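You operate a simulated robot arm through the tools that you are given. There is no shell and no other tool. Be economical: measure what you need, move in short steps, check, and stop when the job is done.

The job below is to be done with a simulated robot arm. You get a single attempt, and the scene is never put back.

JOB
Put things in order on the long platform top. At the end: the brown cloth stands on top of the round board; the orange small copper bowl stands where the teal millet box stood; the white milk bottle from the long platform top is in the silver big bowl; the teal millet box stands where the brown cloth stood; whatever was shut is shut again. Leave all else as you found it, and nothing knocked over.

The check looks at the end state, three seconds after you hand in, the way a careful person would. Anything else that was tipped, shoved, dropped, spilled or broken makes it a failure. Flat cloth is picked up by pressing the open fingertips on it (5 to 10 N) and closing them slowly along it; thin cloth reads only 2 to 8 mm in the jaws.

ROBOT AND FRAMES
A 7-joint arm with a two-finger parallel gripper, fixed in place. Base frame: the origin is at the foot of the arm, x ahead of it, y to its left, z up; the work surface is at about z = 0.85. Readings come in m, rad, newtons and seconds.
With the tool pointing down near the work surface it reaches from about 0.3 to 0.7 m from the base axis. Its first joint turns from -1.152 to 1.152 rad. Payload 1.57 kg.
Tool frame: the origin (TCP) lies between the finger pads and is the grasp point; the fingertips stand 0.03 m ahead of it; z points along the fingers, y is the line along which they close. The gripper opens to 0.11 m. The fingers are 0.024 m wide and 0.012 m thick; the gripper's body (0.048 by 0.112 m) begins 0.078 m behind the TCP.
Orientation is that of the tool frame in the base frame, as [roll, pitch, yaw] about the fixed x, y, z axes, in that order (R = Rz(yaw) Ry(pitch) Rx(roll)). With the fingers straight down and closing along the base's y, the tool's x points along the base's -x, its y along +y and its z along -z.

CONTROLS
- The arm moves only by the tool send_rows. Its argument "steps" is text: rows parted by semicolons, each of 7 numbers parted by spaces: the finger opening in m, from 0 to 0.11, then the shift along the tool's x, y, z in units of 100 mm (1.0 is 100 mm), then the turn, a rotation vector about the tool's x, y, z in units of 60 degrees (1.0 is 60 degrees). In form: grip tx ty tz ax ay az; .... A call has 1 to 12 rows; each row is the pose to reach, as a shift and turn from the pose commanded when the call began, along the tool's axes at that moment. A call with a number of a shift or a turn outside -1 to 1 is refused whole. Each row takes 0.2 s and may step no farther than 0.05 m and 0.15 rad from the row before; otherwise, or with a gripper value out of range, the whole call is refused. Where a pose cannot be reached the arm comes as near as it can. A force on the tool above 40 N (or 10 N above the force at the start of the call, whichever is more), or a blocked arm, ends the call early, and 0.2 s more pass. The fingers move at their own pace (about 0.108 m/s each) and stop on an object; they squeeze with about 33 N. The grip force told is the motor's: it shows also when the fingers shut on nothing. Time passes only in rows, and 0.2 s behind the last, so rows that repeat a pose let the fingers close. The reply holds the time, the measured pose of the TCP, the force on the tool along the base axes, the opening and the grip force, in the units named above and with some noise.
- Cameras (640 x 400 px; columns grow to the right, rows downward): "scene" is fixed at [0.1579, -0.415, 1.391]; the picture's right is [0.69, -0.72, 0.00], its down [-0.56, -0.54, -0.64] and it looks along [0.46, 0.44, -0.77] (base axes); focal length 214 px, centre (320, 200). "wrist" rides on the gripper at [-0.036, 0, -0.08] in the tool frame; the picture's right is [0.00, -1.00, 0.00], its down [0.97, 0.00, -0.24] and it looks along [0.24, 0.00, 0.97] (tool axes); focal length 218 px, centre (320, 200). There is no depth. A picture from a camera that has moved, and an enlarged one, comes with that camera's place and axes in the base frame and with its lens. The place of the scene camera against the robot may be out by one fixed shift of up to 0.018 m in any direction.
- camera(camera): a new picture of that camera. No time passes.
- close_up(camera, box): a new picture of the part [left, top, right, bottom] of that camera's present view, enlarged. No time passes.
- sign_off(): hands the job in; it is judged then, once.

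Go step by step. Nothing tells you positions but the pictures and the camera data: compare them with the known pose of the tool, close in by small moves and look again before you grip or let go. The budget is 120 turns and 64 pictures, counting those below and the enlarged ones. Unless the task says otherwise, let go and move clear before handing in, and close with one line.

The tools are called after "Call:" by a JSON object that holds its "fn" and its "kwargs". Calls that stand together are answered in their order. send_rows: Moves the arm, as the interface text tells. Its arguments: {"type":"object","properties":{"steps":{"type":"string"}},"required":["steps"]} The other tools are called the same way: camera (camera) takes a picture; close_up (camera, box) takes an enlarged picture of a part of a camera's view; sign_off () hands the job in.

At the start:

```text
clock: 0.0
tcp_pos: [0.4094, 0.1651, 1.2381]
ee_rot: [3.14, 0.001, 3.141]
wrist_force: [0.2, 0.5, 0.8]
opening: 0.11
grip_force: 0.0
```

scene: 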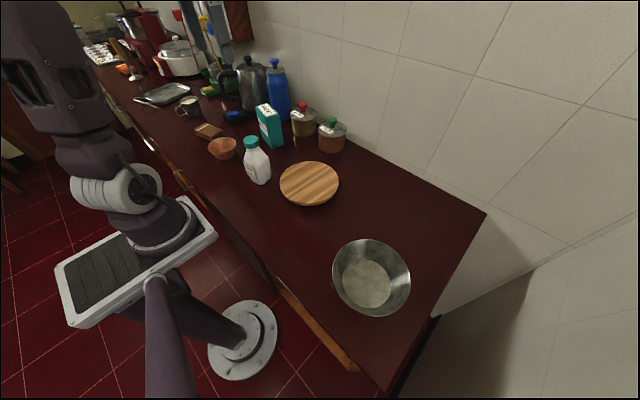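
wrist: 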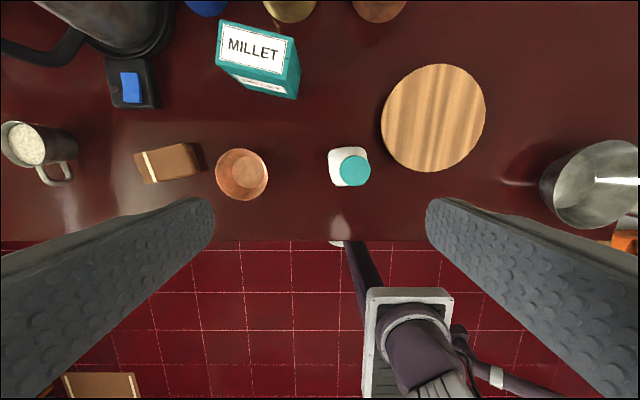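

The bottle, board, copper bowl, cloth, millet box and silver bowl all look reachable. I'll take enlarged views to locate each one precisely before moving.

Call:
{"fn": "close_up", "kwargs": {"camera": "scene", "box": [170, 80, 350, 210]}}

Call:
{"fn": "close_up", "kwargs": {"camera": "wrist", "box": [100, 0, 400, 210]}}

Call:
{"fn": "close_up", "kwargs": {"camera": "scene", "box": [310, 220, 430, 330]}}

```text
3.08 times, centred on (260, 145) of scene
camera zoom: at [0.1579, -0.415, 1.391], right [0.69, -0.72, 0.0], down [-0.56, -0.54, -0.64], along [0.46, 0.44, -0.77], focal length 660 px, centre (505, 369)
```

zoom: 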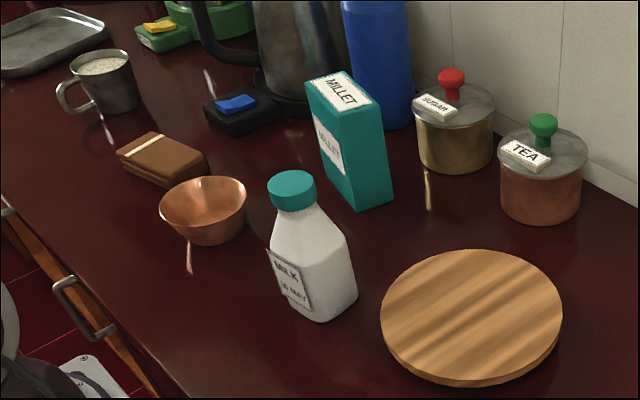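

```text
1.90 times, centred on (250, 105) of wrist
camera zoom: at [0.4448, 0.1648, 1.3187], right [0.0, -1.0, 0.0], down [-0.97, 0.0, 0.24], along [-0.24, 0.0, -0.97], focal length 416 px, centre (453, 381)
```

zoom: 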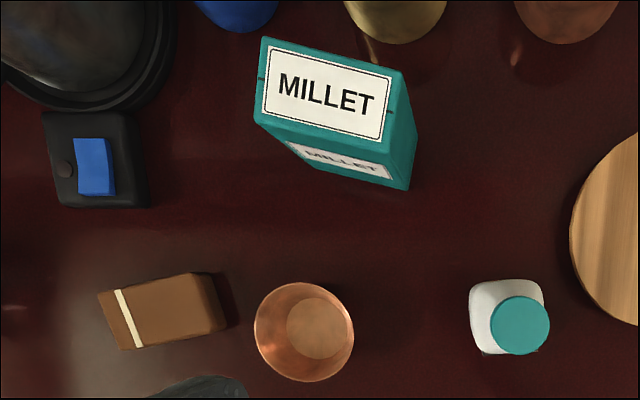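

```text
3.64 times, centred on (370, 275) of scene
camera zoom: at [0.1579, -0.415, 1.391], right [0.69, -0.72, 0.0], down [-0.56, -0.54, -0.64], along [0.46, 0.44, -0.77], focal length 780 px, centre (138, -73)
```

zoom: 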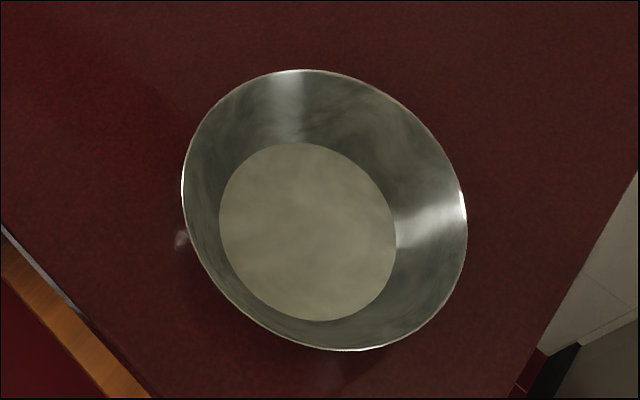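

The bottle stands near (0.41, 0.115) and is about 0.15 tall. The silver bowl is empty, near (0.36, -0.39). I'll go above the bottle and check.

Call:
{"fn": "send_rows", "kwargs": {"steps": "0.11 0 -0.2 0.3 0 0 0;0.11 0 -0.4 0.6 0 0 0;0.11 0 -0.5 0.9 0 0 0;0.11 0 -0.5 0.98 0 0 0;0.11 0 -0.5 0.98 0 0 0"}}

Call:
{"fn": "camera", "kwargs": {"camera": "wrist"}}

```text
clock: 1.2
tcp_pos: [0.4099, 0.1154, 1.1402]
ee_rot: [3.139, 0.003, 3.141]
wrist_force: [0.1, -0.5, -0.4]
opening: 0.1101
grip_force: 0.2
```

```text
58 pictures are left
camera wrist: at [0.4446, 0.1153, 1.2205], right [0.0, -1.0, 0.0], down [-0.97, 0.0, 0.24], along [-0.24, 0.0, -0.97], focal length 218 px, centre (320, 200)
```

wrist: 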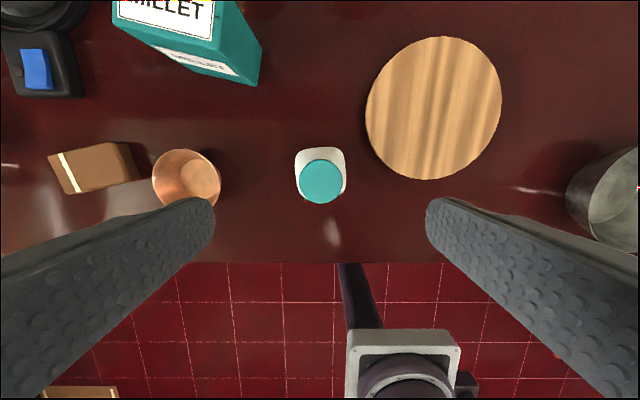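

The cap is at (0.410, 0.113), right below the tool. I'll descend around the body in two calls.

Call:
{"fn": "send_rows", "kwargs": {"steps": "0.11 0 -0.01 0.4 0 0 0;0.11 0 -0.02 0.8 0 0 0;0.11 0 -0.02 1 0 0 0;0.11 0 -0.02 1 0 0 0"}}

Call:
{"fn": "send_rows", "kwargs": {"steps": "0.11 0 0 0.3 0 0 0;0.11 0 0 0.6 0 0 0;0.11 0 0 0.85 0 0 0;0.11 0 0 1 0 0 0;0.11 0 0 1 0 0 0"}}

Call:
{"fn": "camera", "kwargs": {"camera": "wrist"}}

Call:
{"fn": "camera", "kwargs": {"camera": "scene"}}

```text
clock: 2.2
tcp_pos: [0.4074, 0.1153, 1.0399]
ee_rot: [3.14, 0.001, -3.141]
wrist_force: [-0.8, 1.0, -0.4]
opening: 0.1103
grip_force: 0.1
```

```text
clock: 3.4
tcp_pos: [0.4085, 0.1137, 0.9383]
ee_rot: [3.14, 0.003, 3.141]
wrist_force: [-0.4, 1.2, 0.0]
opening: 0.1099
grip_force: 0.1
```

```text
57 pictures are left
camera wrist: at [0.4437, 0.1129, 1.0197], right [0.0, -1.0, 0.0], down [-0.97, 0.0, 0.24], along [-0.24, 0.0, -0.97], focal length 218 px, centre (320, 200)
```

wrist: 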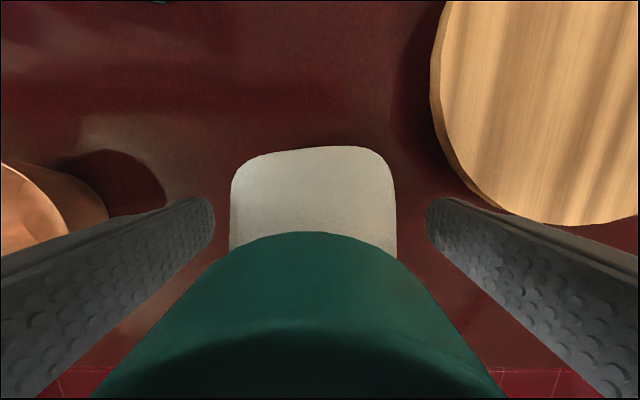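

```text
56 pictures are left
```

scene: 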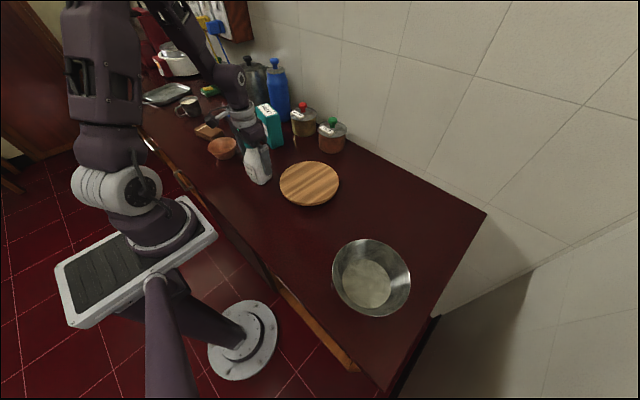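

The bottle is centred between the fingers. I'll close slowly, then lift a little.

Call:
{"fn": "send_rows", "kwargs": {"steps": "0.09 0 0 0 0 0 0;0.075 0 0 0 0 0 0;0.06 0 0 0 0 0 0;0.05 0 0 0 0 0 0;0.05 0 0 0 0 0 0"}}

Call:
{"fn": "send_rows", "kwargs": {"steps": "0.05 0 0 -0.1 0 0 0;0.05 0 0 -0.2 0 0 0;0.05 0 0 -0.5 0 0 0;0.05 0 0 -0.8 0 0 0;0.05 0 0 -1 0 0 0;0.05 0 0 -1 0 0 0"}}

Call:
{"fn": "send_rows", "kwargs": {"steps": "0.05 0 0 -0.3 0 0 0;0.05 0 0 -0.6 0 0 0;0.05 0 -0.3 -0.8 0 0 0;0.05 0 -0.6 -0.8 0 0 0;0.05 0 -0.9 -0.8 0 0 0;0.05 0 -1 -0.8 0 0 0;0.05 0 -1 -0.8 0 0 0"}}

Call:
{"fn": "camera", "kwargs": {"camera": "scene"}}

```text
clock: 4.6
tcp_pos: [0.4088, 0.1134, 0.9387]
ee_rot: [3.139, 0.001, 3.141]
wrist_force: [1.0, 1.1, 2.0]
opening: 0.0674
grip_force: 32.8
```

```text
clock: 6.0
tcp_pos: [0.4075, 0.1133, 1.0399]
ee_rot: [-3.14, 0.0, -3.141]
wrist_force: [0.1, -0.1, -4.9]
opening: 0.0673
grip_force: 32.9
```

```text
clock: 7.6
tcp_pos: [0.4094, 0.0121, 1.1209]
ee_rot: [3.141, -0.001, -3.141]
wrist_force: [0.5, 0.3, -4.7]
opening: 0.0668
grip_force: 32.8
```

```text
55 pictures are left
```

scene: 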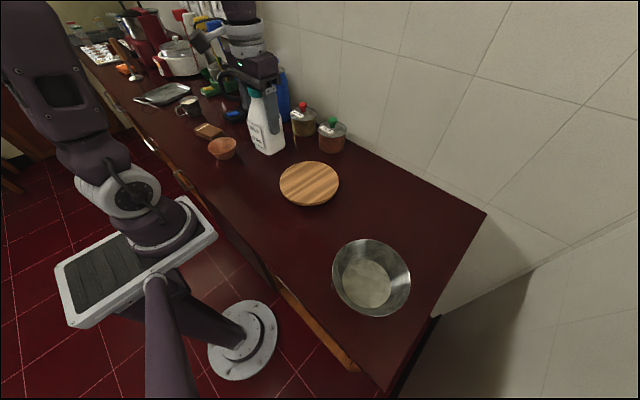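

The bottle is held. I'll carry it toward the silver bowl, stopping short to look at the bowl with the wrist camera.

Call:
{"fn": "send_rows", "kwargs": {"steps": "0.05 0.05 -0.3 0 0 0 0;0.05 0.1 -0.6 0 0 0 0;0.05 0.16 -0.9 0 0 0 0;0.05 0.16 -1 0 0 0 0"}}

Call:
{"fn": "send_rows", "kwargs": {"steps": "0.05 0.05 -0.3 0 0 0 0;0.05 0.1 -0.6 0 0 0 0;0.05 0.16 -0.9 0 0 0 0;0.05 0.16 -1 0 0 0 0"}}

Call:
{"fn": "send_rows", "kwargs": {"steps": "0.05 0.05 -0.3 0 0 0 0;0.05 0.1 -0.6 0 0 0 0;0.05 0.16 -0.9 0 0 0 0;0.05 0.16 -1 0 0 0 0;0.05 0.16 -1 0 0 0 0"}}

Call:
{"fn": "camera", "kwargs": {"camera": "wrist"}}

Call:
{"fn": "camera", "kwargs": {"camera": "scene"}}

```text
clock: 8.6
tcp_pos: [0.3938, -0.088, 1.1203]
ee_rot: [3.139, 0.0, -3.141]
wrist_force: [-0.3, 0.0, -5.4]
opening: 0.0667
grip_force: 33.2
```

```text
clock: 9.6
tcp_pos: [0.3771, -0.1871, 1.1192]
ee_rot: [3.141, 0.001, -3.141]
wrist_force: [0.2, -0.1, -5.0]
opening: 0.0666
grip_force: 33.2
```

```text
clock: 10.8
tcp_pos: [0.36, -0.2867, 1.1206]
ee_rot: [3.14, 0.0, -3.14]
wrist_force: [0.6, 0.1, -5.3]
opening: 0.0666
grip_force: 33.0
```

```text
54 pictures are left
camera wrist: at [0.3968, -0.2871, 1.2008], right [0.0, -1.0, 0.0], down [-0.97, 0.0, 0.24], along [-0.24, 0.0, -0.97], focal length 218 px, centre (320, 200)
```

wrist: 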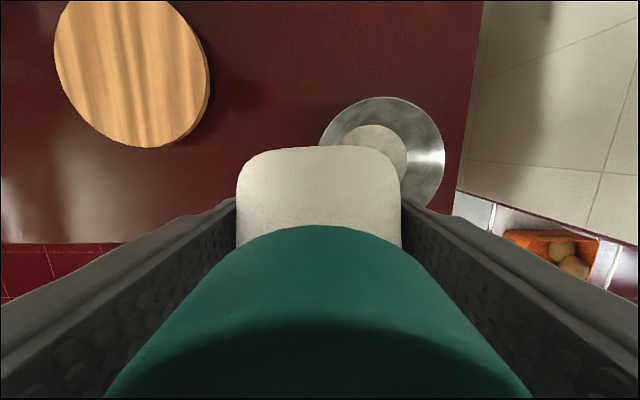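

```text
53 pictures are left
```

scene: 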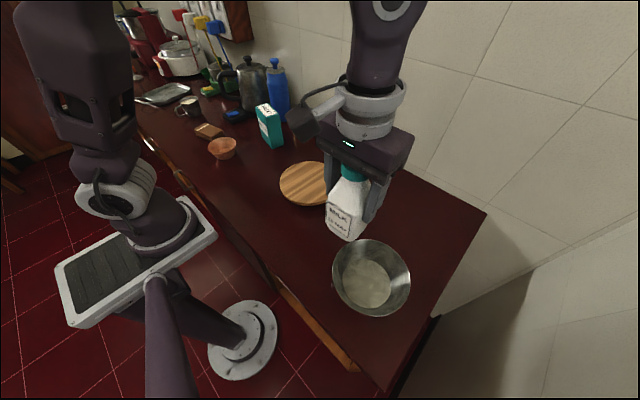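

From the wrist view, the bowl centre is near (0.373, -0.367), with a rim radius of about 0.08. I'll move over it, come down a bit and look.

Call:
{"fn": "send_rows", "kwargs": {"steps": "0.05 -0.06 -0.4 0 0 0 0;0.05 -0.13 -0.8 0 0 0 0;0.05 -0.13 -0.8 0.3 0 0 0;0.05 -0.13 -0.8 0.6 0 0 0;0.05 -0.13 -0.8 0.8 0 0 0;0.05 -0.13 -0.8 0.8 0 0 0"}}

Call:
{"fn": "camera", "kwargs": {"camera": "wrist"}}

Call:
{"fn": "close_up", "kwargs": {"camera": "scene", "box": [290, 180, 450, 330]}}

```text
clock: 12.2
tcp_pos: [0.3736, -0.3663, 1.0387]
ee_rot: [3.14, 0.003, -3.141]
wrist_force: [0.2, 0.2, -4.3]
opening: 0.0662
grip_force: 33.2
```

```text
52 pictures are left
camera wrist: at [0.4104, -0.3664, 1.1193], right [0.0, -1.0, 0.0], down [-0.97, 0.0, 0.24], along [-0.24, 0.0, -0.97], focal length 218 px, centre (320, 200)
```

wrist: 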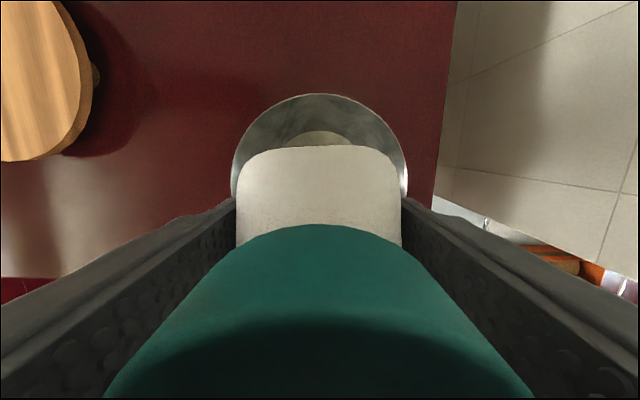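

```text
2.67 times, centred on (370, 255) of scene
camera zoom: at [0.158, -0.4151, 1.391], right [0.69, -0.72, 0.0], down [-0.56, -0.54, -0.64], along [0.46, 0.44, -0.77], focal length 572 px, centre (187, 53)
```

zoom: 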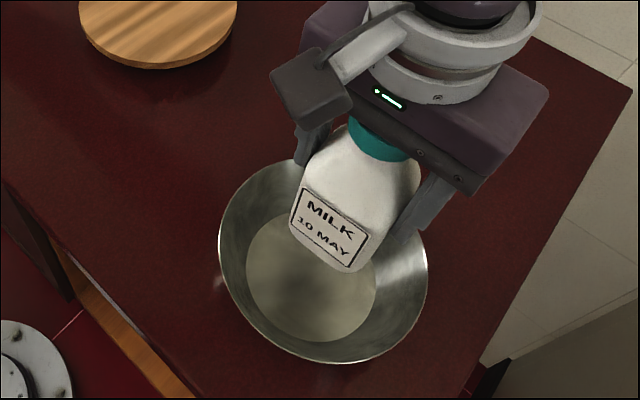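

The bottle is centred in y. The bowl centre looks to be at about x = 0.365, so I'll shift back 9 mm and lower it most of the way.

Call:
{"fn": "send_rows", "kwargs": {"steps": "0.05 0.09 0 0 0 0 0;0.05 0.09 0 0.3 0 0 0;0.05 0.09 0 0.55 0 0 0;0.05 0.09 0 0.75 0 0 0;0.05 0.09 0 0.85 0 0 0;0.05 0.09 0 0.85 0 0 0"}}

Call:
{"fn": "close_up", "kwargs": {"camera": "scene", "box": [290, 180, 450, 330]}}

Call:
{"fn": "camera", "kwargs": {"camera": "wrist"}}

```text
clock: 13.6
tcp_pos: [0.3642, -0.3654, 0.9541]
ee_rot: [3.14, 0.002, 3.141]
wrist_force: [-0.4, -0.2, -5.8]
opening: 0.0665
grip_force: 33.2
```

```text
2.67 times, centred on (370, 255) of scene
camera zoom: at [0.158, -0.4151, 1.391], right [0.69, -0.72, 0.0], down [-0.56, -0.54, -0.64], along [0.46, 0.44, -0.77], focal length 572 px, centre (187, 53)
```

zoom: 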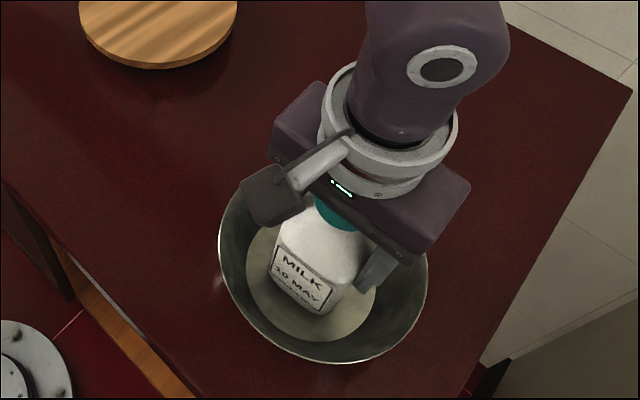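

```text
49 pictures are left
camera wrist: at [0.4009, -0.3663, 1.0355], right [0.0, -1.0, 0.0], down [-0.97, 0.0, 0.24], along [-0.24, 0.0, -0.97], focal length 218 px, centre (320, 200)
```

wrist: 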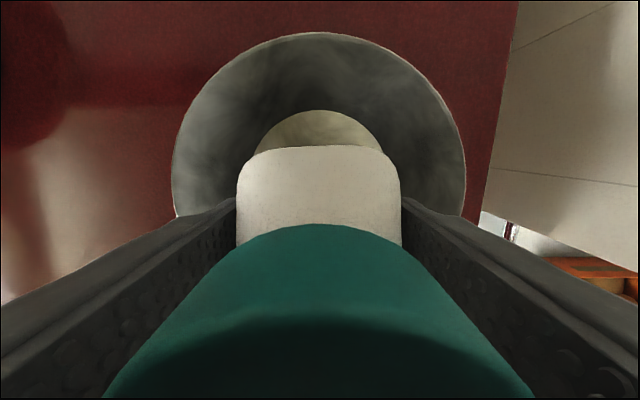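

The bottle sits well inside the bowl floor. I'll lower it gently to contact.

Call:
{"fn": "send_rows", "kwargs": {"steps": "0.05 0 0 0.03 0 0 0;0.05 0 0 0.06 0 0 0;0.05 0 0 0.08 0 0 0;0.05 0 0 0.08 0 0 0"}}

```text
clock: 14.6
tcp_pos: [0.3661, -0.3667, 0.9462]
ee_rot: [3.14, 0.001, 3.141]
wrist_force: [0.0, 0.2, -5.5]
opening: 0.0666
grip_force: 33.1
```

Call:
{"fn": "send_rows", "kwargs": {"steps": "0.05 0 0 0.02 0 0 0;0.05 0 0 0.04 0 0 0;0.05 0 0 0.04 0 0 0"}}

```text
clock: 15.4
tcp_pos: [0.3642, -0.3654, 0.9443]
ee_rot: [-3.142, 0.002, 3.141]
wrist_force: [-1.6, 4.1, 10.7]
opening: 0.0664
grip_force: 32.8
```

The bottle has touched the bowl floor. I'll open the fingers and withdraw upward.

Call:
{"fn": "send_rows", "kwargs": {"steps": "0.07 0 0 -0.01 0 0 0;0.08 0 0 -0.01 0 0 0;0.095 0 0 -0.01 0 0 0;0.095 0 0 -0.01 0 0 0;0.095 0 0 -0.2 0 0 0;0.095 0 0 -0.5 0 0 0;0.095 0 0 -0.8 0 0 0;0.095 0 0 -1 0 0 0"}}

Call:
{"fn": "send_rows", "kwargs": {"steps": "0.11 0 0 -0.4 0 0 0;0.11 0 0 -0.8 0 0 0;0.11 0 0.3 -1 0 0 0;0.11 0 0.7 -1 0 0 0;0.11 0 1 -1 0 0 0;0.11 0 1 -1 0 0 0"}}

Call:
{"fn": "camera", "kwargs": {"camera": "scene"}}

```text
clock: 17.2
tcp_pos: [0.3622, -0.3676, 1.0436]
ee_rot: [3.14, 0.002, -3.14]
wrist_force: [0.7, -0.2, -0.5]
opening: 0.0949
grip_force: 0.1
```

```text
clock: 18.6
tcp_pos: [0.3627, -0.268, 1.1423]
ee_rot: [3.139, 0.001, 3.141]
wrist_force: [-0.1, 0.0, 0.2]
opening: 0.1096
grip_force: 0.1
```

```text
48 pictures are left
```

scene: 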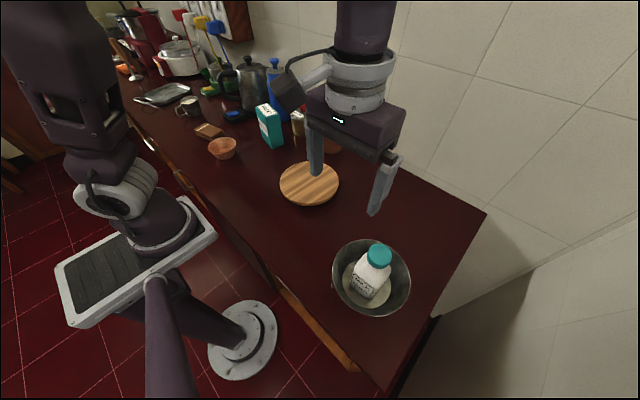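

The bottle is standing in the bowl. Next I'll travel toward the cloth and check the board on the way.

Call:
{"fn": "send_rows", "kwargs": {"steps": "0.11 -0.1 0.45 0 0 0 0;0.11 -0.2 0.9 0 0 0 0;0.11 -0.2 1 0 0 0 0"}}

Call:
{"fn": "send_rows", "kwargs": {"steps": "0.11 -0.1 0.45 0 0 0 0;0.11 -0.2 0.9 0 0 0 0;0.11 -0.2 1 0 0 0 0;0.11 -0.2 1 0 0 0 0"}}

Call:
{"fn": "camera", "kwargs": {"camera": "wrist"}}

Call:
{"fn": "send_rows", "kwargs": {"steps": "0.11 0 0.45 0 0 0 0;0.11 0 0.9 0 0 0 0;0.11 0 1 0 0 0 0"}}

Call:
{"fn": "send_rows", "kwargs": {"steps": "0.11 0 0.45 0 0 0 0;0.11 0 0.9 0 0 0 0;0.11 0 1 0 0 0 0"}}

Call:
{"fn": "send_rows", "kwargs": {"steps": "0.11 0 0.45 0 0 0 0;0.11 0 0.9 0 0 0 0;0.11 0 1 0 0 0 0"}}

Call:
{"fn": "send_rows", "kwargs": {"steps": "0.11 0 0.45 0 0 0 0;0.11 0 0.9 0 0 0 0;0.11 0 1 0 0 0 0"}}

Call:
{"fn": "send_rows", "kwargs": {"steps": "0.11 0 0.45 0 0 0 0;0.11 0 0.9 0 0 0 0;0.11 0 1 0 0 0 0;0.11 0 1 0 0 0 0"}}

Call:
{"fn": "camera", "kwargs": {"camera": "wrist"}}

```text
clock: 19.4
tcp_pos: [0.3842, -0.1649, 1.1421]
ee_rot: [3.139, -0.001, 3.141]
wrist_force: [-0.6, 0.0, 0.1]
opening: 0.1101
grip_force: 0.0
```

```text
clock: 20.4
tcp_pos: [0.4046, -0.0661, 1.1419]
ee_rot: [3.138, 0.002, -3.141]
wrist_force: [0.8, 0.2, 0.4]
opening: 0.1101
grip_force: 0.1
```

```text
47 pictures are left
camera wrist: at [0.4397, -0.0669, 1.2225], right [0.0, -1.0, 0.0], down [-0.97, 0.0, 0.24], along [-0.24, 0.0, -0.97], focal length 218 px, centre (320, 200)
```

wrist: 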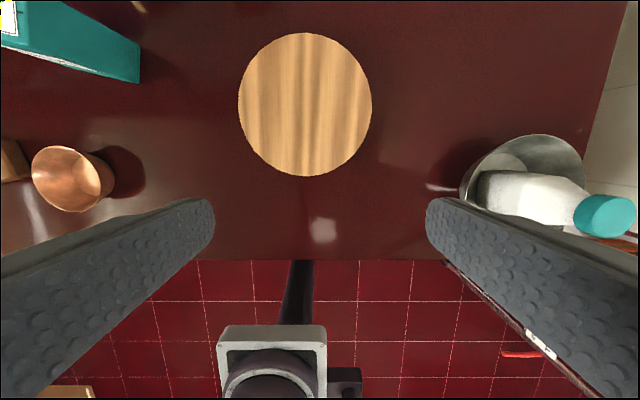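

```text
clock: 21.2
tcp_pos: [0.4045, 0.0345, 1.1419]
ee_rot: [3.139, 0.001, -3.14]
wrist_force: [-0.3, -0.1, 0.4]
opening: 0.1101
grip_force: 0.0
```

```text
clock: 22.0
tcp_pos: [0.4037, 0.1332, 1.143]
ee_rot: [3.139, 0.002, -3.141]
wrist_force: [0.1, -0.8, 0.1]
opening: 0.1103
grip_force: 0.1
```

```text
clock: 22.8
tcp_pos: [0.406, 0.2344, 1.1425]
ee_rot: [3.14, 0.001, -3.141]
wrist_force: [0.5, 0.0, -0.3]
opening: 0.1103
grip_force: 0.2
```

```text
clock: 23.6
tcp_pos: [0.405, 0.3343, 1.1446]
ee_rot: [-3.141, 0.003, 3.139]
wrist_force: [-0.3, -0.2, -0.8]
opening: 0.11
grip_force: 0.1
```

```text
clock: 24.6
tcp_pos: [0.4043, 0.4328, 1.1425]
ee_rot: [3.141, -0.001, 3.141]
wrist_force: [-0.2, -0.5, 1.2]
opening: 0.1099
grip_force: 0.1
```

```text
46 pictures are left
camera wrist: at [0.4398, 0.4324, 1.2234], right [0.0, -1.0, 0.0], down [-0.97, 0.0, 0.24], along [-0.24, 0.0, -0.97], focal length 218 px, centre (320, 200)
```

wrist: 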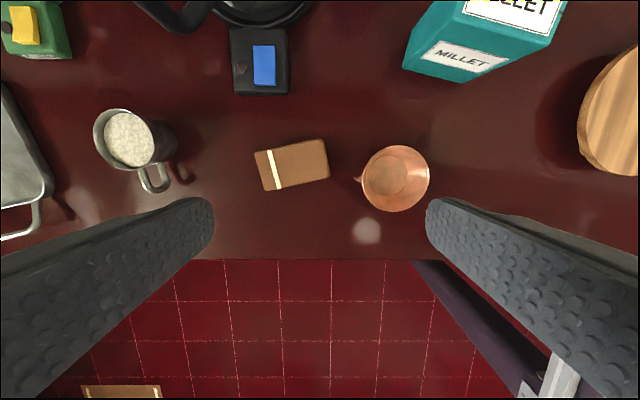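

The board centre is near (0.50, -0.047) and the cloth near (0.413, 0.476), with its long side roughly along y. I'll take a close look at the cloth.

Call:
{"fn": "close_up", "kwargs": {"camera": "wrist", "box": [230, 100, 450, 230]}}

Call:
{"fn": "close_up", "kwargs": {"camera": "scene", "box": [180, 110, 250, 165]}}

```text
2.91 times, centred on (340, 165) of wrist
camera zoom: at [0.4398, 0.4324, 1.2234], right [0.0, -1.0, 0.0], down [-0.97, 0.0, 0.24], along [-0.24, 0.0, -0.97], focal length 635 px, centre (262, 302)
```

zoom: 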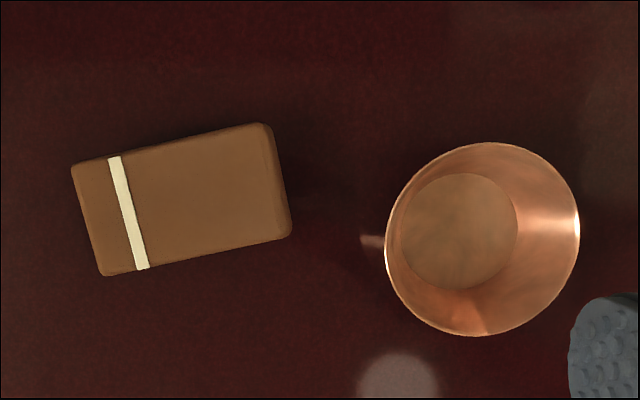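

```text
7.27 times, centred on (215, 138) of scene
camera zoom: at [0.1579, -0.415, 1.391], right [0.69, -0.72, 0.0], down [-0.56, -0.54, -0.64], along [0.46, 0.44, -0.77], focal length 1560 px, centre (1084, 654)
```

zoom: 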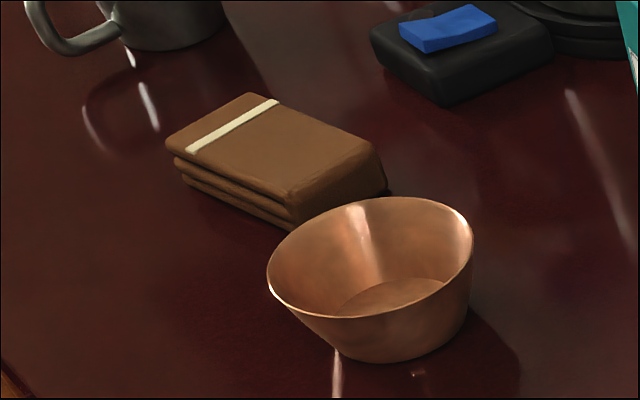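

The cloth is a folded stack about 0.107 x 0.062, turned about 12.5 degrees. I'll move above it and turn the gripper so it closes across the short side.

Call:
{"fn": "send_rows", "kwargs": {"steps": "0.11 -0.03 0.1 0 0 0 0.125;0.11 -0.06 0.2 0 0 0 0.25;0.11 -0.06 0.3 0 0 0 0.375;0.11 -0.06 0.42 0 0 0 0.5;0.11 -0.06 0.42 0 0 0 0.625;0.11 -0.06 0.42 0 0 0 0.75;0.11 -0.06 0.42 0 0 0 0.875;0.11 -0.06 0.42 0 0 0 1;0.11 -0.06 0.42 0 0 0 1"}}

Call:
{"fn": "send_rows", "kwargs": {"steps": "0.11 0 0 0.2 0 0 0.1;0.11 0 0 0.5 0 0 0.2;0.11 0 0 0.8 0 0 0.29;0.11 0 0 1 0 0 0.29;0.11 0 0 1 0 0 0.29"}}

Call:
{"fn": "camera", "kwargs": {"camera": "wrist"}}

```text
clock: 26.6
tcp_pos: [0.3904, 0.4521, 1.1415]
ee_rot: [3.139, -0.003, 2.093]
wrist_force: [0.1, -0.5, -0.5]
opening: 0.1101
grip_force: 0.0
out of reach, approached as far as the arm can: row 1, 2, 3, 4, 5, 6, 7, 8, 9
```

```text
clock: 27.8
tcp_pos: [0.3917, 0.4502, 1.041]
ee_rot: [3.14, -0.001, 1.788]
wrist_force: [-0.3, -0.5, 0.7]
opening: 0.11
grip_force: 0.0
```

```text
43 pictures are left
camera wrist: at [0.3995, 0.4148, 1.1215], right [-0.98, -0.22, 0.0], down [-0.21, 0.95, 0.24], along [-0.05, 0.24, -0.97], focal length 218 px, centre (320, 200)
```

wrist: 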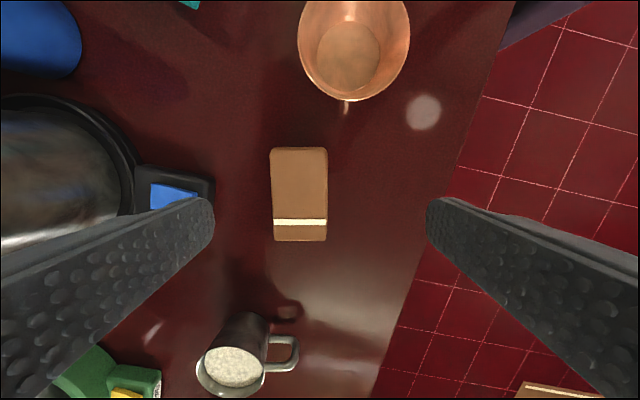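

The cloth centre is confirmed at (0.4116, 0.474) and the gripper is aligned with it. I'll centre over it and go down.

Call:
{"fn": "send_rows", "kwargs": {"steps": "0.11 0.19 0.24 0.2 0 0 0;0.11 0.19 0.24 0.5 0 0 0;0.11 0.19 0.24 0.8 0 0 0;0.11 0.19 0.24 1 0 0 0;0.11 0.19 0.24 1 0 0 0"}}

Call:
{"fn": "camera", "kwargs": {"camera": "wrist"}}

```text
clock: 29.0
tcp_pos: [0.4118, 0.474, 0.9418]
ee_rot: [3.14, -0.001, 1.791]
wrist_force: [0.5, -0.8, 0.4]
opening: 0.11
grip_force: 0.0
```

```text
42 pictures are left
camera wrist: at [0.4191, 0.4392, 1.0223], right [-0.98, -0.22, 0.0], down [-0.21, 0.95, 0.24], along [-0.05, 0.24, -0.97], focal length 218 px, centre (320, 200)
```

wrist: 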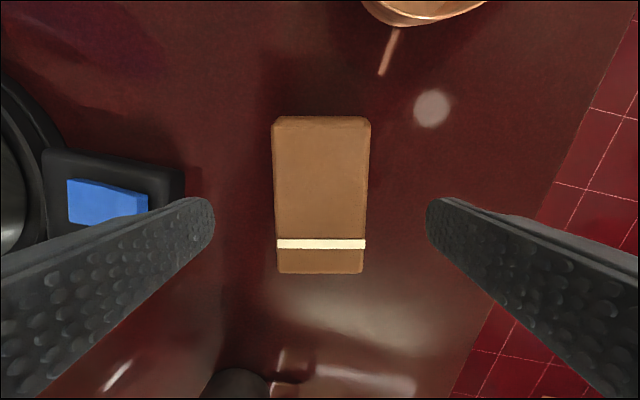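

It is well centred and clear of the black box. I'll descend to just above the table.

Call:
{"fn": "send_rows", "kwargs": {"steps": "0.11 0 0 0.2 0 0 0;0.11 0 0 0.4 0 0 0;0.11 0 0 0.5 0 0 0;0.11 0 0 0.56 0 0 0;0.11 0 0 0.56 0 0 0"}}

Call:
{"fn": "send_rows", "kwargs": {"steps": "0.09 0 0 0 0 0 0;0.075 0 0 0 0 0 0;0.065 0 0 0 0 0 0;0.055 0 0 0 0 0 0;0.045 0 0 0 0 0 0;0.045 0 0 0 0 0 0"}}

Call:
{"fn": "camera", "kwargs": {"camera": "wrist"}}

```text
clock: 30.2
tcp_pos: [0.4113, 0.4748, 0.8843]
ee_rot: [3.139, -0.001, 1.792]
wrist_force: [0.0, 0.0, -0.5]
opening: 0.1101
grip_force: 0.1
```

```text
clock: 31.6
tcp_pos: [0.4121, 0.4746, 0.8844]
ee_rot: [3.138, -0.001, 1.792]
wrist_force: [0.1, 0.4, 0.6]
opening: 0.0639
grip_force: 32.6
```

```text
41 pictures are left
camera wrist: at [0.4197, 0.4398, 0.965], right [-0.98, -0.22, 0.0], down [-0.21, 0.95, 0.24], along [-0.05, 0.24, -0.97], focal length 218 px, centre (320, 200)
```

wrist: 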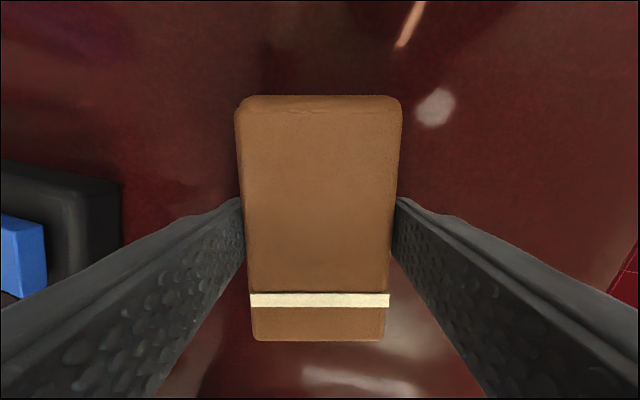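

The cloth is gripped as a firm stack at 0.064. I'll lift it, move off sideways and turn the tool back.

Call:
{"fn": "send_rows", "kwargs": {"steps": "0.045 0 0 -0.1 0 0 0;0.045 0 0 -0.3 0 0 0;0.045 0 0 -0.6 0 0 0;0.045 0 0 -0.9 0 0 0;0.045 0 0 -1 0 0 0;0.045 0 0 -1 0 0 0"}}

Call:
{"fn": "send_rows", "kwargs": {"steps": "0.045 -0.1 0 -0.1 0 0 -0.125;0.045 -0.2 0 -0.2 0 0 -0.25;0.045 -0.3 0 -0.3 0 0 -0.375;0.045 -0.45 0 -0.3 0 0 -0.5;0.045 -0.6 0 -0.3 0 0 -0.625;0.045 -0.75 0 -0.3 0 0 -0.75;0.045 -0.9 0 -0.3 0 0 -0.875;0.045 -0.9 0 -0.3 0 0 -1;0.045 -0.9 0 -0.3 0 0 -1"}}

Call:
{"fn": "send_rows", "kwargs": {"steps": "0.045 0 0 0 0 0 -0.1;0.045 0 0 0 0 0 -0.2;0.045 0 0 0 0 0 -0.29;0.045 0 0 0 0 0 -0.29"}}

Call:
{"fn": "camera", "kwargs": {"camera": "scene"}}

```text
clock: 33.0
tcp_pos: [0.4108, 0.4753, 0.9856]
ee_rot: [3.14, -0.003, 1.791]
wrist_force: [-0.1, 0.3, -0.4]
opening: 0.0637
grip_force: 32.9
```

```text
clock: 35.0
tcp_pos: [0.4315, 0.3869, 1.0144]
ee_rot: [3.141, -0.001, 2.84]
wrist_force: [-0.6, 0.2, -0.7]
opening: 0.064
grip_force: 33.3
```

```text
clock: 36.0
tcp_pos: [0.4314, 0.3864, 1.0146]
ee_rot: [3.14, 0.002, -3.14]
wrist_force: [0.3, -0.5, -1.3]
opening: 0.0638
grip_force: 33.2
```

```text
40 pictures are left
```

scene: 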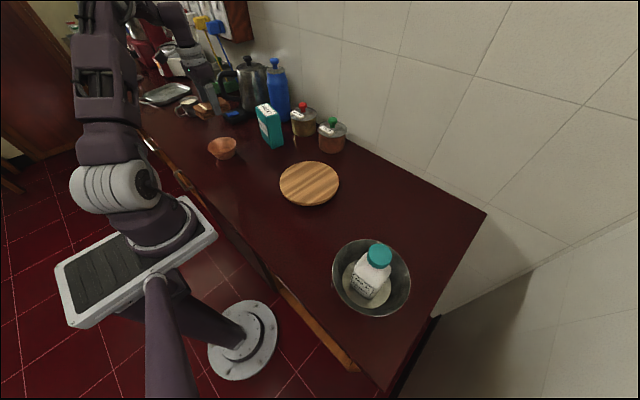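

The cloth is in hand and the tool is straight again. I'll carry it over to the board, keeping clear of the millet box.

Call:
{"fn": "send_rows", "kwargs": {"steps": "0.045 0 -0.3 -0.2 0 0 0;0.045 0 -0.65 -0.2 0 0 0;0.045 0 -1 -0.2 0 0 0"}}

Call:
{"fn": "send_rows", "kwargs": {"steps": "0.045 0 -0.35 0 0 0 0;0.045 0 -0.7 0 0 0 0;0.045 0 -1 0 0 0 0"}}

Call:
{"fn": "send_rows", "kwargs": {"steps": "0.045 0 -0.35 0 0 0 0;0.045 0 -0.7 0 0 0 0;0.045 0 -1 0 0 0 0"}}

Call:
{"fn": "send_rows", "kwargs": {"steps": "0.045 -0.25 -0.35 0 0 0 0;0.045 -0.5 -0.7 0 0 0 0;0.045 -0.69 -1 0 0 0 0;0.045 -0.69 -1 0 0 0 0"}}

Call:
{"fn": "camera", "kwargs": {"camera": "wrist"}}

Call:
{"fn": "camera", "kwargs": {"camera": "scene"}}

```text
clock: 36.8
tcp_pos: [0.4294, 0.2875, 1.0345]
ee_rot: [3.141, 0.001, 3.14]
wrist_force: [-0.3, 0.3, -0.6]
opening: 0.064
grip_force: 32.9
```

```text
clock: 37.6
tcp_pos: [0.4319, 0.1887, 1.034]
ee_rot: [3.139, 0.002, -3.141]
wrist_force: [-0.7, 0.3, -1.3]
opening: 0.0638
grip_force: 32.6
```

```text
clock: 38.4
tcp_pos: [0.4324, 0.0867, 1.0362]
ee_rot: [3.14, 0.003, -3.141]
wrist_force: [0.1, 0.1, -0.4]
opening: 0.0639
grip_force: 32.7
```

```text
clock: 39.4
tcp_pos: [0.4987, -0.0137, 1.0359]
ee_rot: [3.141, 0.002, -3.141]
wrist_force: [0.3, 0.7, -1.6]
opening: 0.064
grip_force: 33.3
```

```text
39 pictures are left
camera wrist: at [0.5354, -0.0146, 1.1164], right [0.0, -1.0, 0.0], down [-0.97, 0.0, 0.24], along [-0.24, 0.0, -0.97], focal length 218 px, centre (320, 200)
```

wrist: 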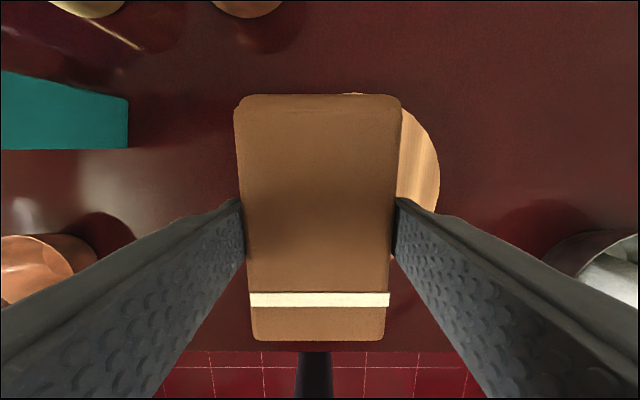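

```text
38 pictures are left
```

scene: 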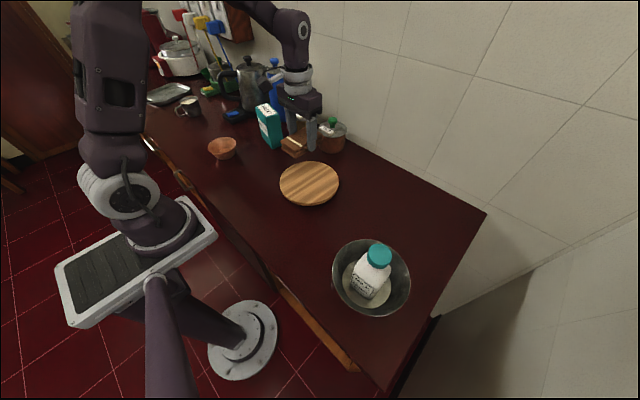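

The board centre is near (0.496, -0.049). I'll centre over it and come down.

Call:
{"fn": "send_rows", "kwargs": {"steps": "0.045 0.03 -0.34 0 0 0 0;0.045 0.03 -0.34 0.4 0 0 0;0.045 0.03 -0.34 0.8 0 0 0;0.045 0.03 -0.34 1 0 0 0;0.045 0.03 -0.34 1 0 0 0"}}

Call:
{"fn": "close_up", "kwargs": {"camera": "scene", "box": [250, 110, 370, 220]}}

Call:
{"fn": "camera", "kwargs": {"camera": "wrist"}}

```text
clock: 40.6
tcp_pos: [0.4999, -0.0445, 0.9349]
ee_rot: [3.141, 0.0, 3.14]
wrist_force: [1.5, -0.5, -1.4]
opening: 0.064
grip_force: 31.8
```

```text
3.64 times, centred on (310, 165) of scene
camera zoom: at [0.1579, -0.415, 1.391], right [0.69, -0.72, 0.0], down [-0.56, -0.54, -0.64], along [0.46, 0.44, -0.77], focal length 780 px, centre (356, 327)
```

zoom: 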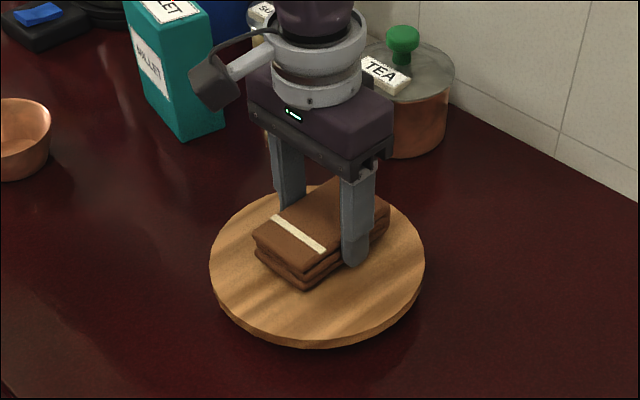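

```text
36 pictures are left
camera wrist: at [0.5347, -0.0456, 1.0149], right [0.0, -1.0, 0.0], down [-0.97, 0.0, 0.24], along [-0.24, 0.0, -0.97], focal length 218 px, centre (320, 200)
```

wrist: 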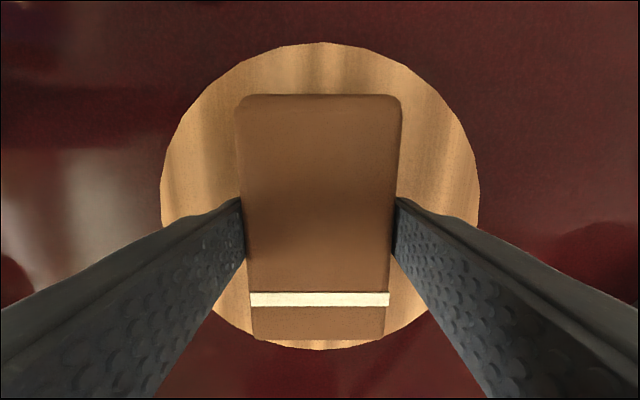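

The board is centred in y, and its centre is about 12 mm nearer in x. I'll shift and lower gently.

Call:
{"fn": "send_rows", "kwargs": {"steps": "0.045 0.12 0 0.05 0 0 0;0.045 0.12 0 0.15 0 0 0;0.045 0.12 0 0.22 0 0 0;0.045 0.12 0 0.25 0 0 0;0.045 0.12 0 0.27 0 0 0;0.045 0.12 0 0.27 0 0 0"}}

```text
clock: 41.2
tcp_pos: [0.4862, -0.0463, 0.9235]
ee_rot: [3.142, 0.006, 3.141]
wrist_force: [-7.5, 1.3, 17.2]
opening: 0.0636
grip_force: 32.8
stopped in row 3: the force on the tool passed its limit (the readings are from after the stop); the commanded pose is now the measured one
```

Contact came sooner than expected, so the board is thicker than I thought. I'll check that nothing shifted.

Call:
{"fn": "close_up", "kwargs": {"camera": "scene", "box": [250, 110, 370, 220]}}

```text
3.64 times, centred on (310, 165) of scene
camera zoom: at [0.1575, -0.415, 1.3911], right [0.69, -0.72, 0.0], down [-0.56, -0.54, -0.64], along [0.46, 0.44, -0.77], focal length 780 px, centre (356, 327)
```

zoom: 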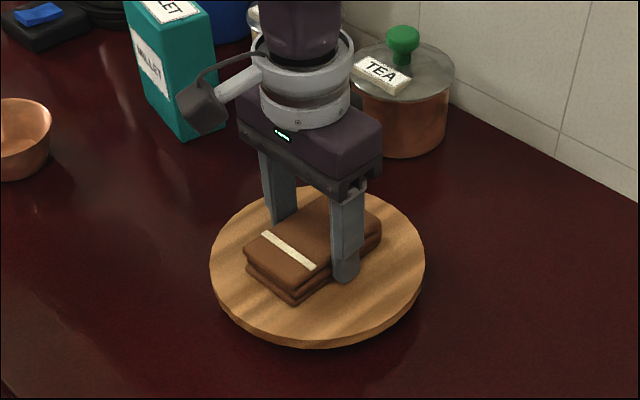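

The board hasn't moved and the cloth rests on it. I'll open and withdraw.

Call:
{"fn": "send_rows", "kwargs": {"steps": "0.066 0 0 0 0 0 0;0.075 0 0 0 0 0 0;0.085 0 0 0 0 0 0;0.095 0 0 0 0 0 0;0.095 0 0 -0.1 0 0 0;0.095 0 0 -0.4 0 0 0;0.095 0 0 -0.8 0 0 0;0.095 0 0 -1 0 0 0;0.095 0 0 -1 0 0 0"}}

Call:
{"fn": "camera", "kwargs": {"camera": "wrist"}}

Call:
{"fn": "close_up", "kwargs": {"camera": "scene", "box": [250, 110, 370, 220]}}

```text
clock: 43.2
tcp_pos: [0.4867, -0.0453, 1.0237]
ee_rot: [3.141, 0.005, 3.141]
wrist_force: [-0.4, -0.9, 0.7]
opening: 0.0949
grip_force: 0.0
```

```text
34 pictures are left
camera wrist: at [0.5226, -0.0453, 1.1049], right [0.0, -1.0, 0.0], down [-0.97, 0.0, 0.24], along [-0.24, 0.0, -0.97], focal length 218 px, centre (320, 200)
```

wrist: 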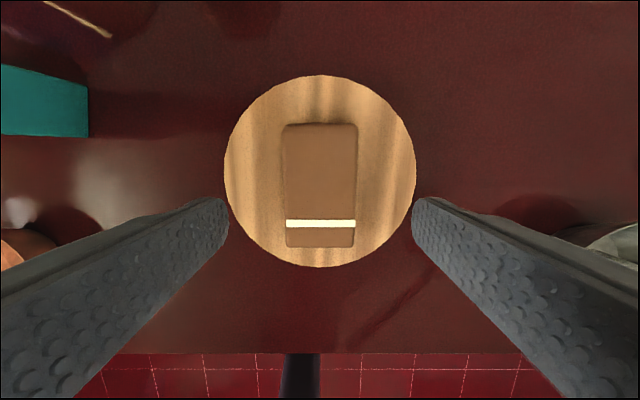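

```text
3.64 times, centred on (310, 165) of scene
camera zoom: at [0.1579, -0.415, 1.391], right [0.69, -0.72, 0.0], down [-0.56, -0.54, -0.64], along [0.46, 0.44, -0.77], focal length 780 px, centre (356, 327)
```

zoom: 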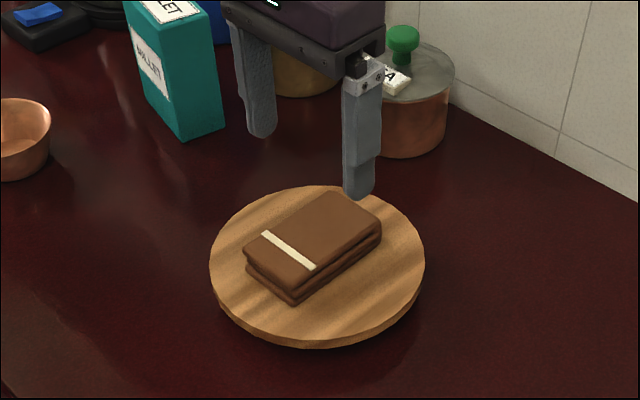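

The cloth lies on the board. Next is the millet box, near (0.566, 0.248), 0.15 tall and 0.093 x 0.044, turned about 13 degrees. I'll rotate the gripper to close across its thin side.

Call:
{"fn": "send_rows", "kwargs": {"steps": "0.095 0 0 -0.1 0 0 -0.125;0.095 0 0 -0.3 0 0 -0.25;0.095 0 0 -0.5 0 0 -0.375;0.095 0 0.15 -0.5 0 0 -0.5;0.095 0 0.4 -0.5 0 0 -0.625;0.095 0 0.6 -0.5 0 0 -0.75;0.095 0 0.8 -0.5 0 0 -0.875;0.095 0 1 -0.5 0 0 -1;0.095 0 1 -0.5 0 0 -1"}}

Call:
{"fn": "send_rows", "kwargs": {"steps": "0.095 0 0 0 0 0 -0.1;0.095 0 0 0 0 0 -0.2;0.095 0 0 0 0 0 -0.273;0.095 0 0 0 0 0 -0.273"}}

Call:
{"fn": "camera", "kwargs": {"camera": "wrist"}}

```text
clock: 45.2
tcp_pos: [0.4875, 0.0567, 1.0747]
ee_rot: [-3.136, 0.003, -2.092]
wrist_force: [0.0, 0.0, 0.1]
opening: 0.0952
grip_force: 0.0
```

```text
clock: 46.2
tcp_pos: [0.4854, 0.0548, 1.0729]
ee_rot: [-3.135, 0.003, -1.805]
wrist_force: [0.1, 0.8, -0.3]
opening: 0.0948
grip_force: 0.1
```

```text
32 pictures are left
camera wrist: at [0.4943, 0.0895, 1.1539], right [0.97, -0.23, 0.01], down [-0.23, -0.94, 0.24], along [-0.05, -0.23, -0.97], focal length 218 px, centre (320, 200)
```

wrist: 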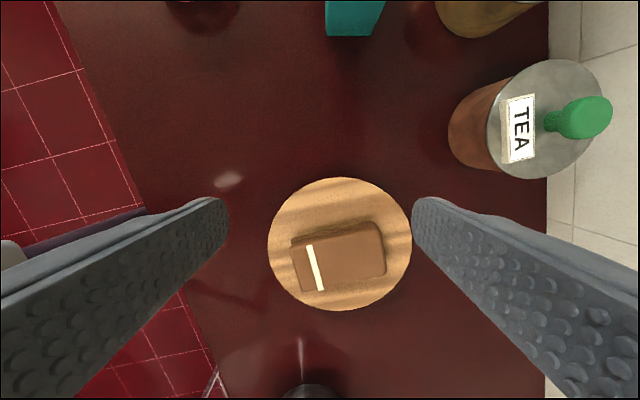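

The alignment with the box is right. I'll advance toward it at this height.

Call:
{"fn": "send_rows", "kwargs": {"steps": "0.095 -0.35 -0.1 0 0 0 0;0.095 -0.7 -0.2 0 0 0 0;0.095 -1 -0.32 0 0 0 0;0.095 -1 -0.32 0 0 0 0"}}

Call:
{"fn": "send_rows", "kwargs": {"steps": "0.095 -0.35 0 0 0 0 0;0.095 -0.7 0 0 0 0 0;0.095 -0.9 0 0 0 0 0;0.095 -0.9 0 0 0 0 0"}}

Call:
{"fn": "camera", "kwargs": {"camera": "wrist"}}

Call:
{"fn": "camera", "kwargs": {"camera": "scene"}}

```text
clock: 47.2
tcp_pos: [0.5407, 0.1449, 1.0734]
ee_rot: [-3.137, -0.001, -1.809]
wrist_force: [0.4, 0.1, 0.6]
opening: 0.0948
grip_force: 0.1
```

```text
clock: 48.2
tcp_pos: [0.5636, 0.2316, 1.0713]
ee_rot: [-3.136, 0.002, -1.809]
wrist_force: [0.3, 0.5, -0.2]
opening: 0.0949
grip_force: 0.0
```

```text
31 pictures are left
camera wrist: at [0.5715, 0.267, 1.1525], right [0.97, -0.24, 0.01], down [-0.23, -0.94, 0.24], along [-0.05, -0.23, -0.97], focal length 218 px, centre (320, 200)
```

wrist: 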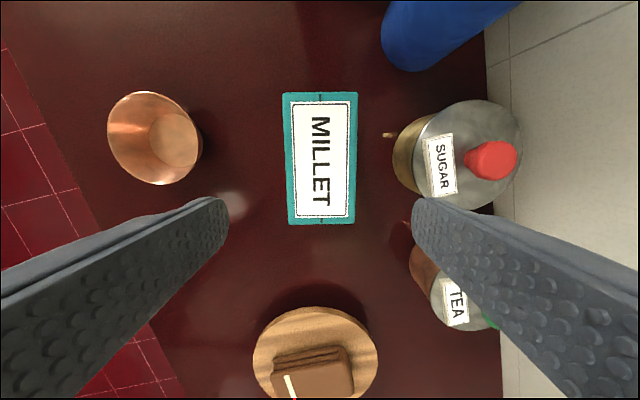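

```text
30 pictures are left
```

scene: 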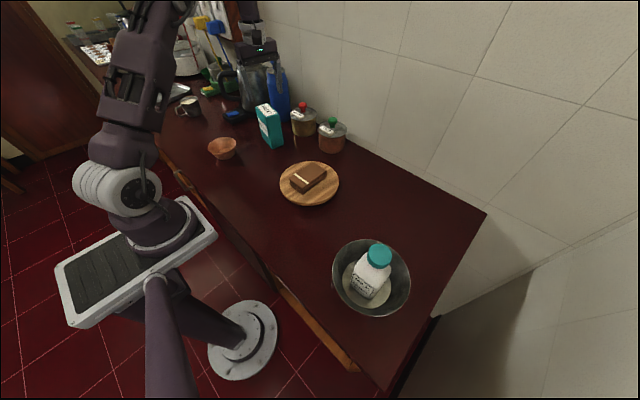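

The box is centred in the closing direction, with its centre near (0.569, 0.257). I'll move 25 mm along it and descend, clear of the sugar tin.

Call:
{"fn": "send_rows", "kwargs": {"steps": "0.09 -0.25 0 0 0 0 0;0.09 -0.25 0 0.3 0 0 0;0.09 -0.25 0 0.6 0 0 0;0.09 -0.25 0 0.85 0 0 0;0.09 -0.25 0 1 0 0 0;0.09 -0.25 0 1 0 0 0"}}

Call:
{"fn": "camera", "kwargs": {"camera": "wrist"}}

Call:
{"fn": "close_up", "kwargs": {"camera": "scene", "box": [200, 70, 350, 170]}}

```text
clock: 49.6
tcp_pos: [0.5689, 0.254, 0.9749]
ee_rot: [-3.136, 0.001, -1.809]
wrist_force: [0.1, 0.8, -0.1]
opening: 0.0898
grip_force: 0.1
```

```text
29 pictures are left
camera wrist: at [0.5765, 0.2894, 1.0555], right [0.97, -0.24, 0.01], down [-0.23, -0.94, 0.24], along [-0.05, -0.23, -0.97], focal length 218 px, centre (320, 200)
```

wrist: 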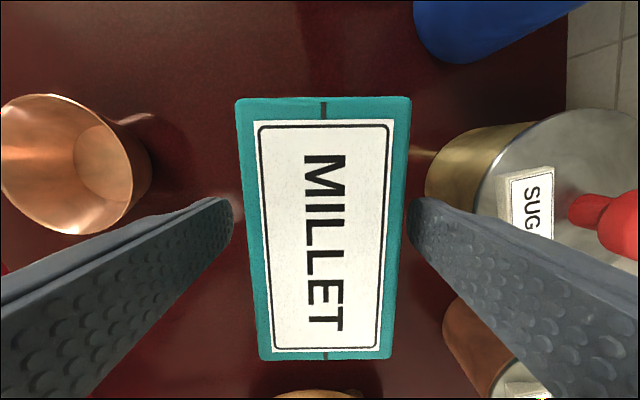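

```text
4.00 times, centred on (275, 120) of scene
camera zoom: at [0.1579, -0.415, 1.391], right [0.69, -0.72, 0.0], down [-0.56, -0.54, -0.64], along [0.46, 0.44, -0.77], focal length 858 px, centre (500, 520)
```

zoom: 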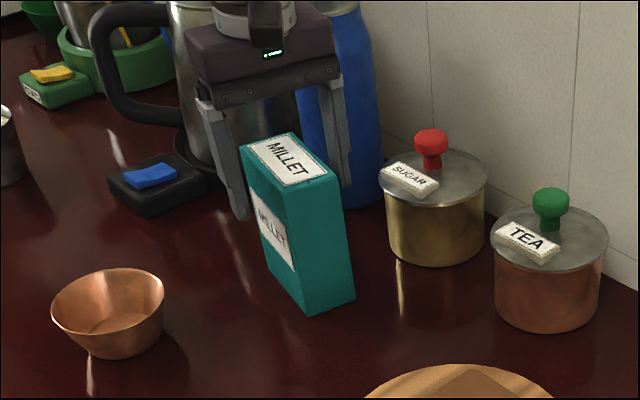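

The box is centred in the jaws, with its centre at about (0.570, 0.257). I'll go down 40 mm more and close.

Call:
{"fn": "send_rows", "kwargs": {"steps": "0.09 0 0 0.2 0 0 0;0.09 0 0 0.4 0 0 0;0.09 0 0 0.4 0 0 0;0.075 0 0 0.4 0 0 0;0.06 0 0 0.4 0 0 0;0.05 0 0 0.4 0 0 0;0.04 0 0 0.4 0 0 0;0.03 0 0 0.4 0 0 0;0.03 0 0 0.4 0 0 0;0.03 0 0 0.4 0 0 0"}}

Call:
{"fn": "send_rows", "kwargs": {"steps": "0.03 0 0 -0.1 0 0 0;0.03 0 0 -0.2 0 0 0;0.03 0 0 -0.4 0 0 0;0.03 0 0 -0.6 0 0 0;0.03 0 0 -0.8 0 0 0;0.03 0 0 -0.8 0 0 0"}}

Call:
{"fn": "camera", "kwargs": {"camera": "scene"}}

```text
clock: 51.8
tcp_pos: [0.569, 0.2553, 0.9337]
ee_rot: [-3.136, 0.001, -1.809]
wrist_force: [3.5, -1.2, 2.9]
opening: 0.0552
grip_force: 33.0
```

```text
clock: 53.2
tcp_pos: [0.5681, 0.2552, 1.0151]
ee_rot: [-3.137, 0.004, -1.808]
wrist_force: [0.9, 0.1, -6.3]
opening: 0.0551
grip_force: 33.5
```

```text
27 pictures are left
```

scene: 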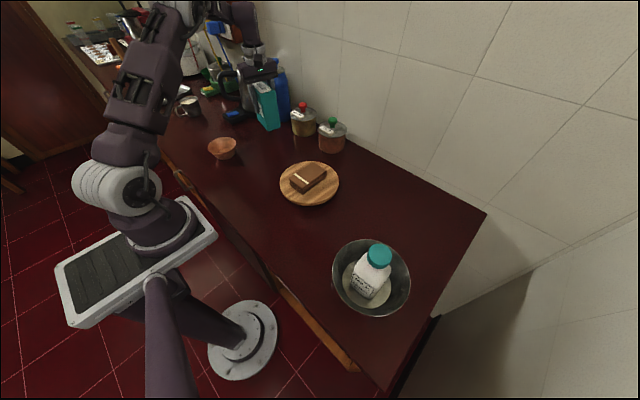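

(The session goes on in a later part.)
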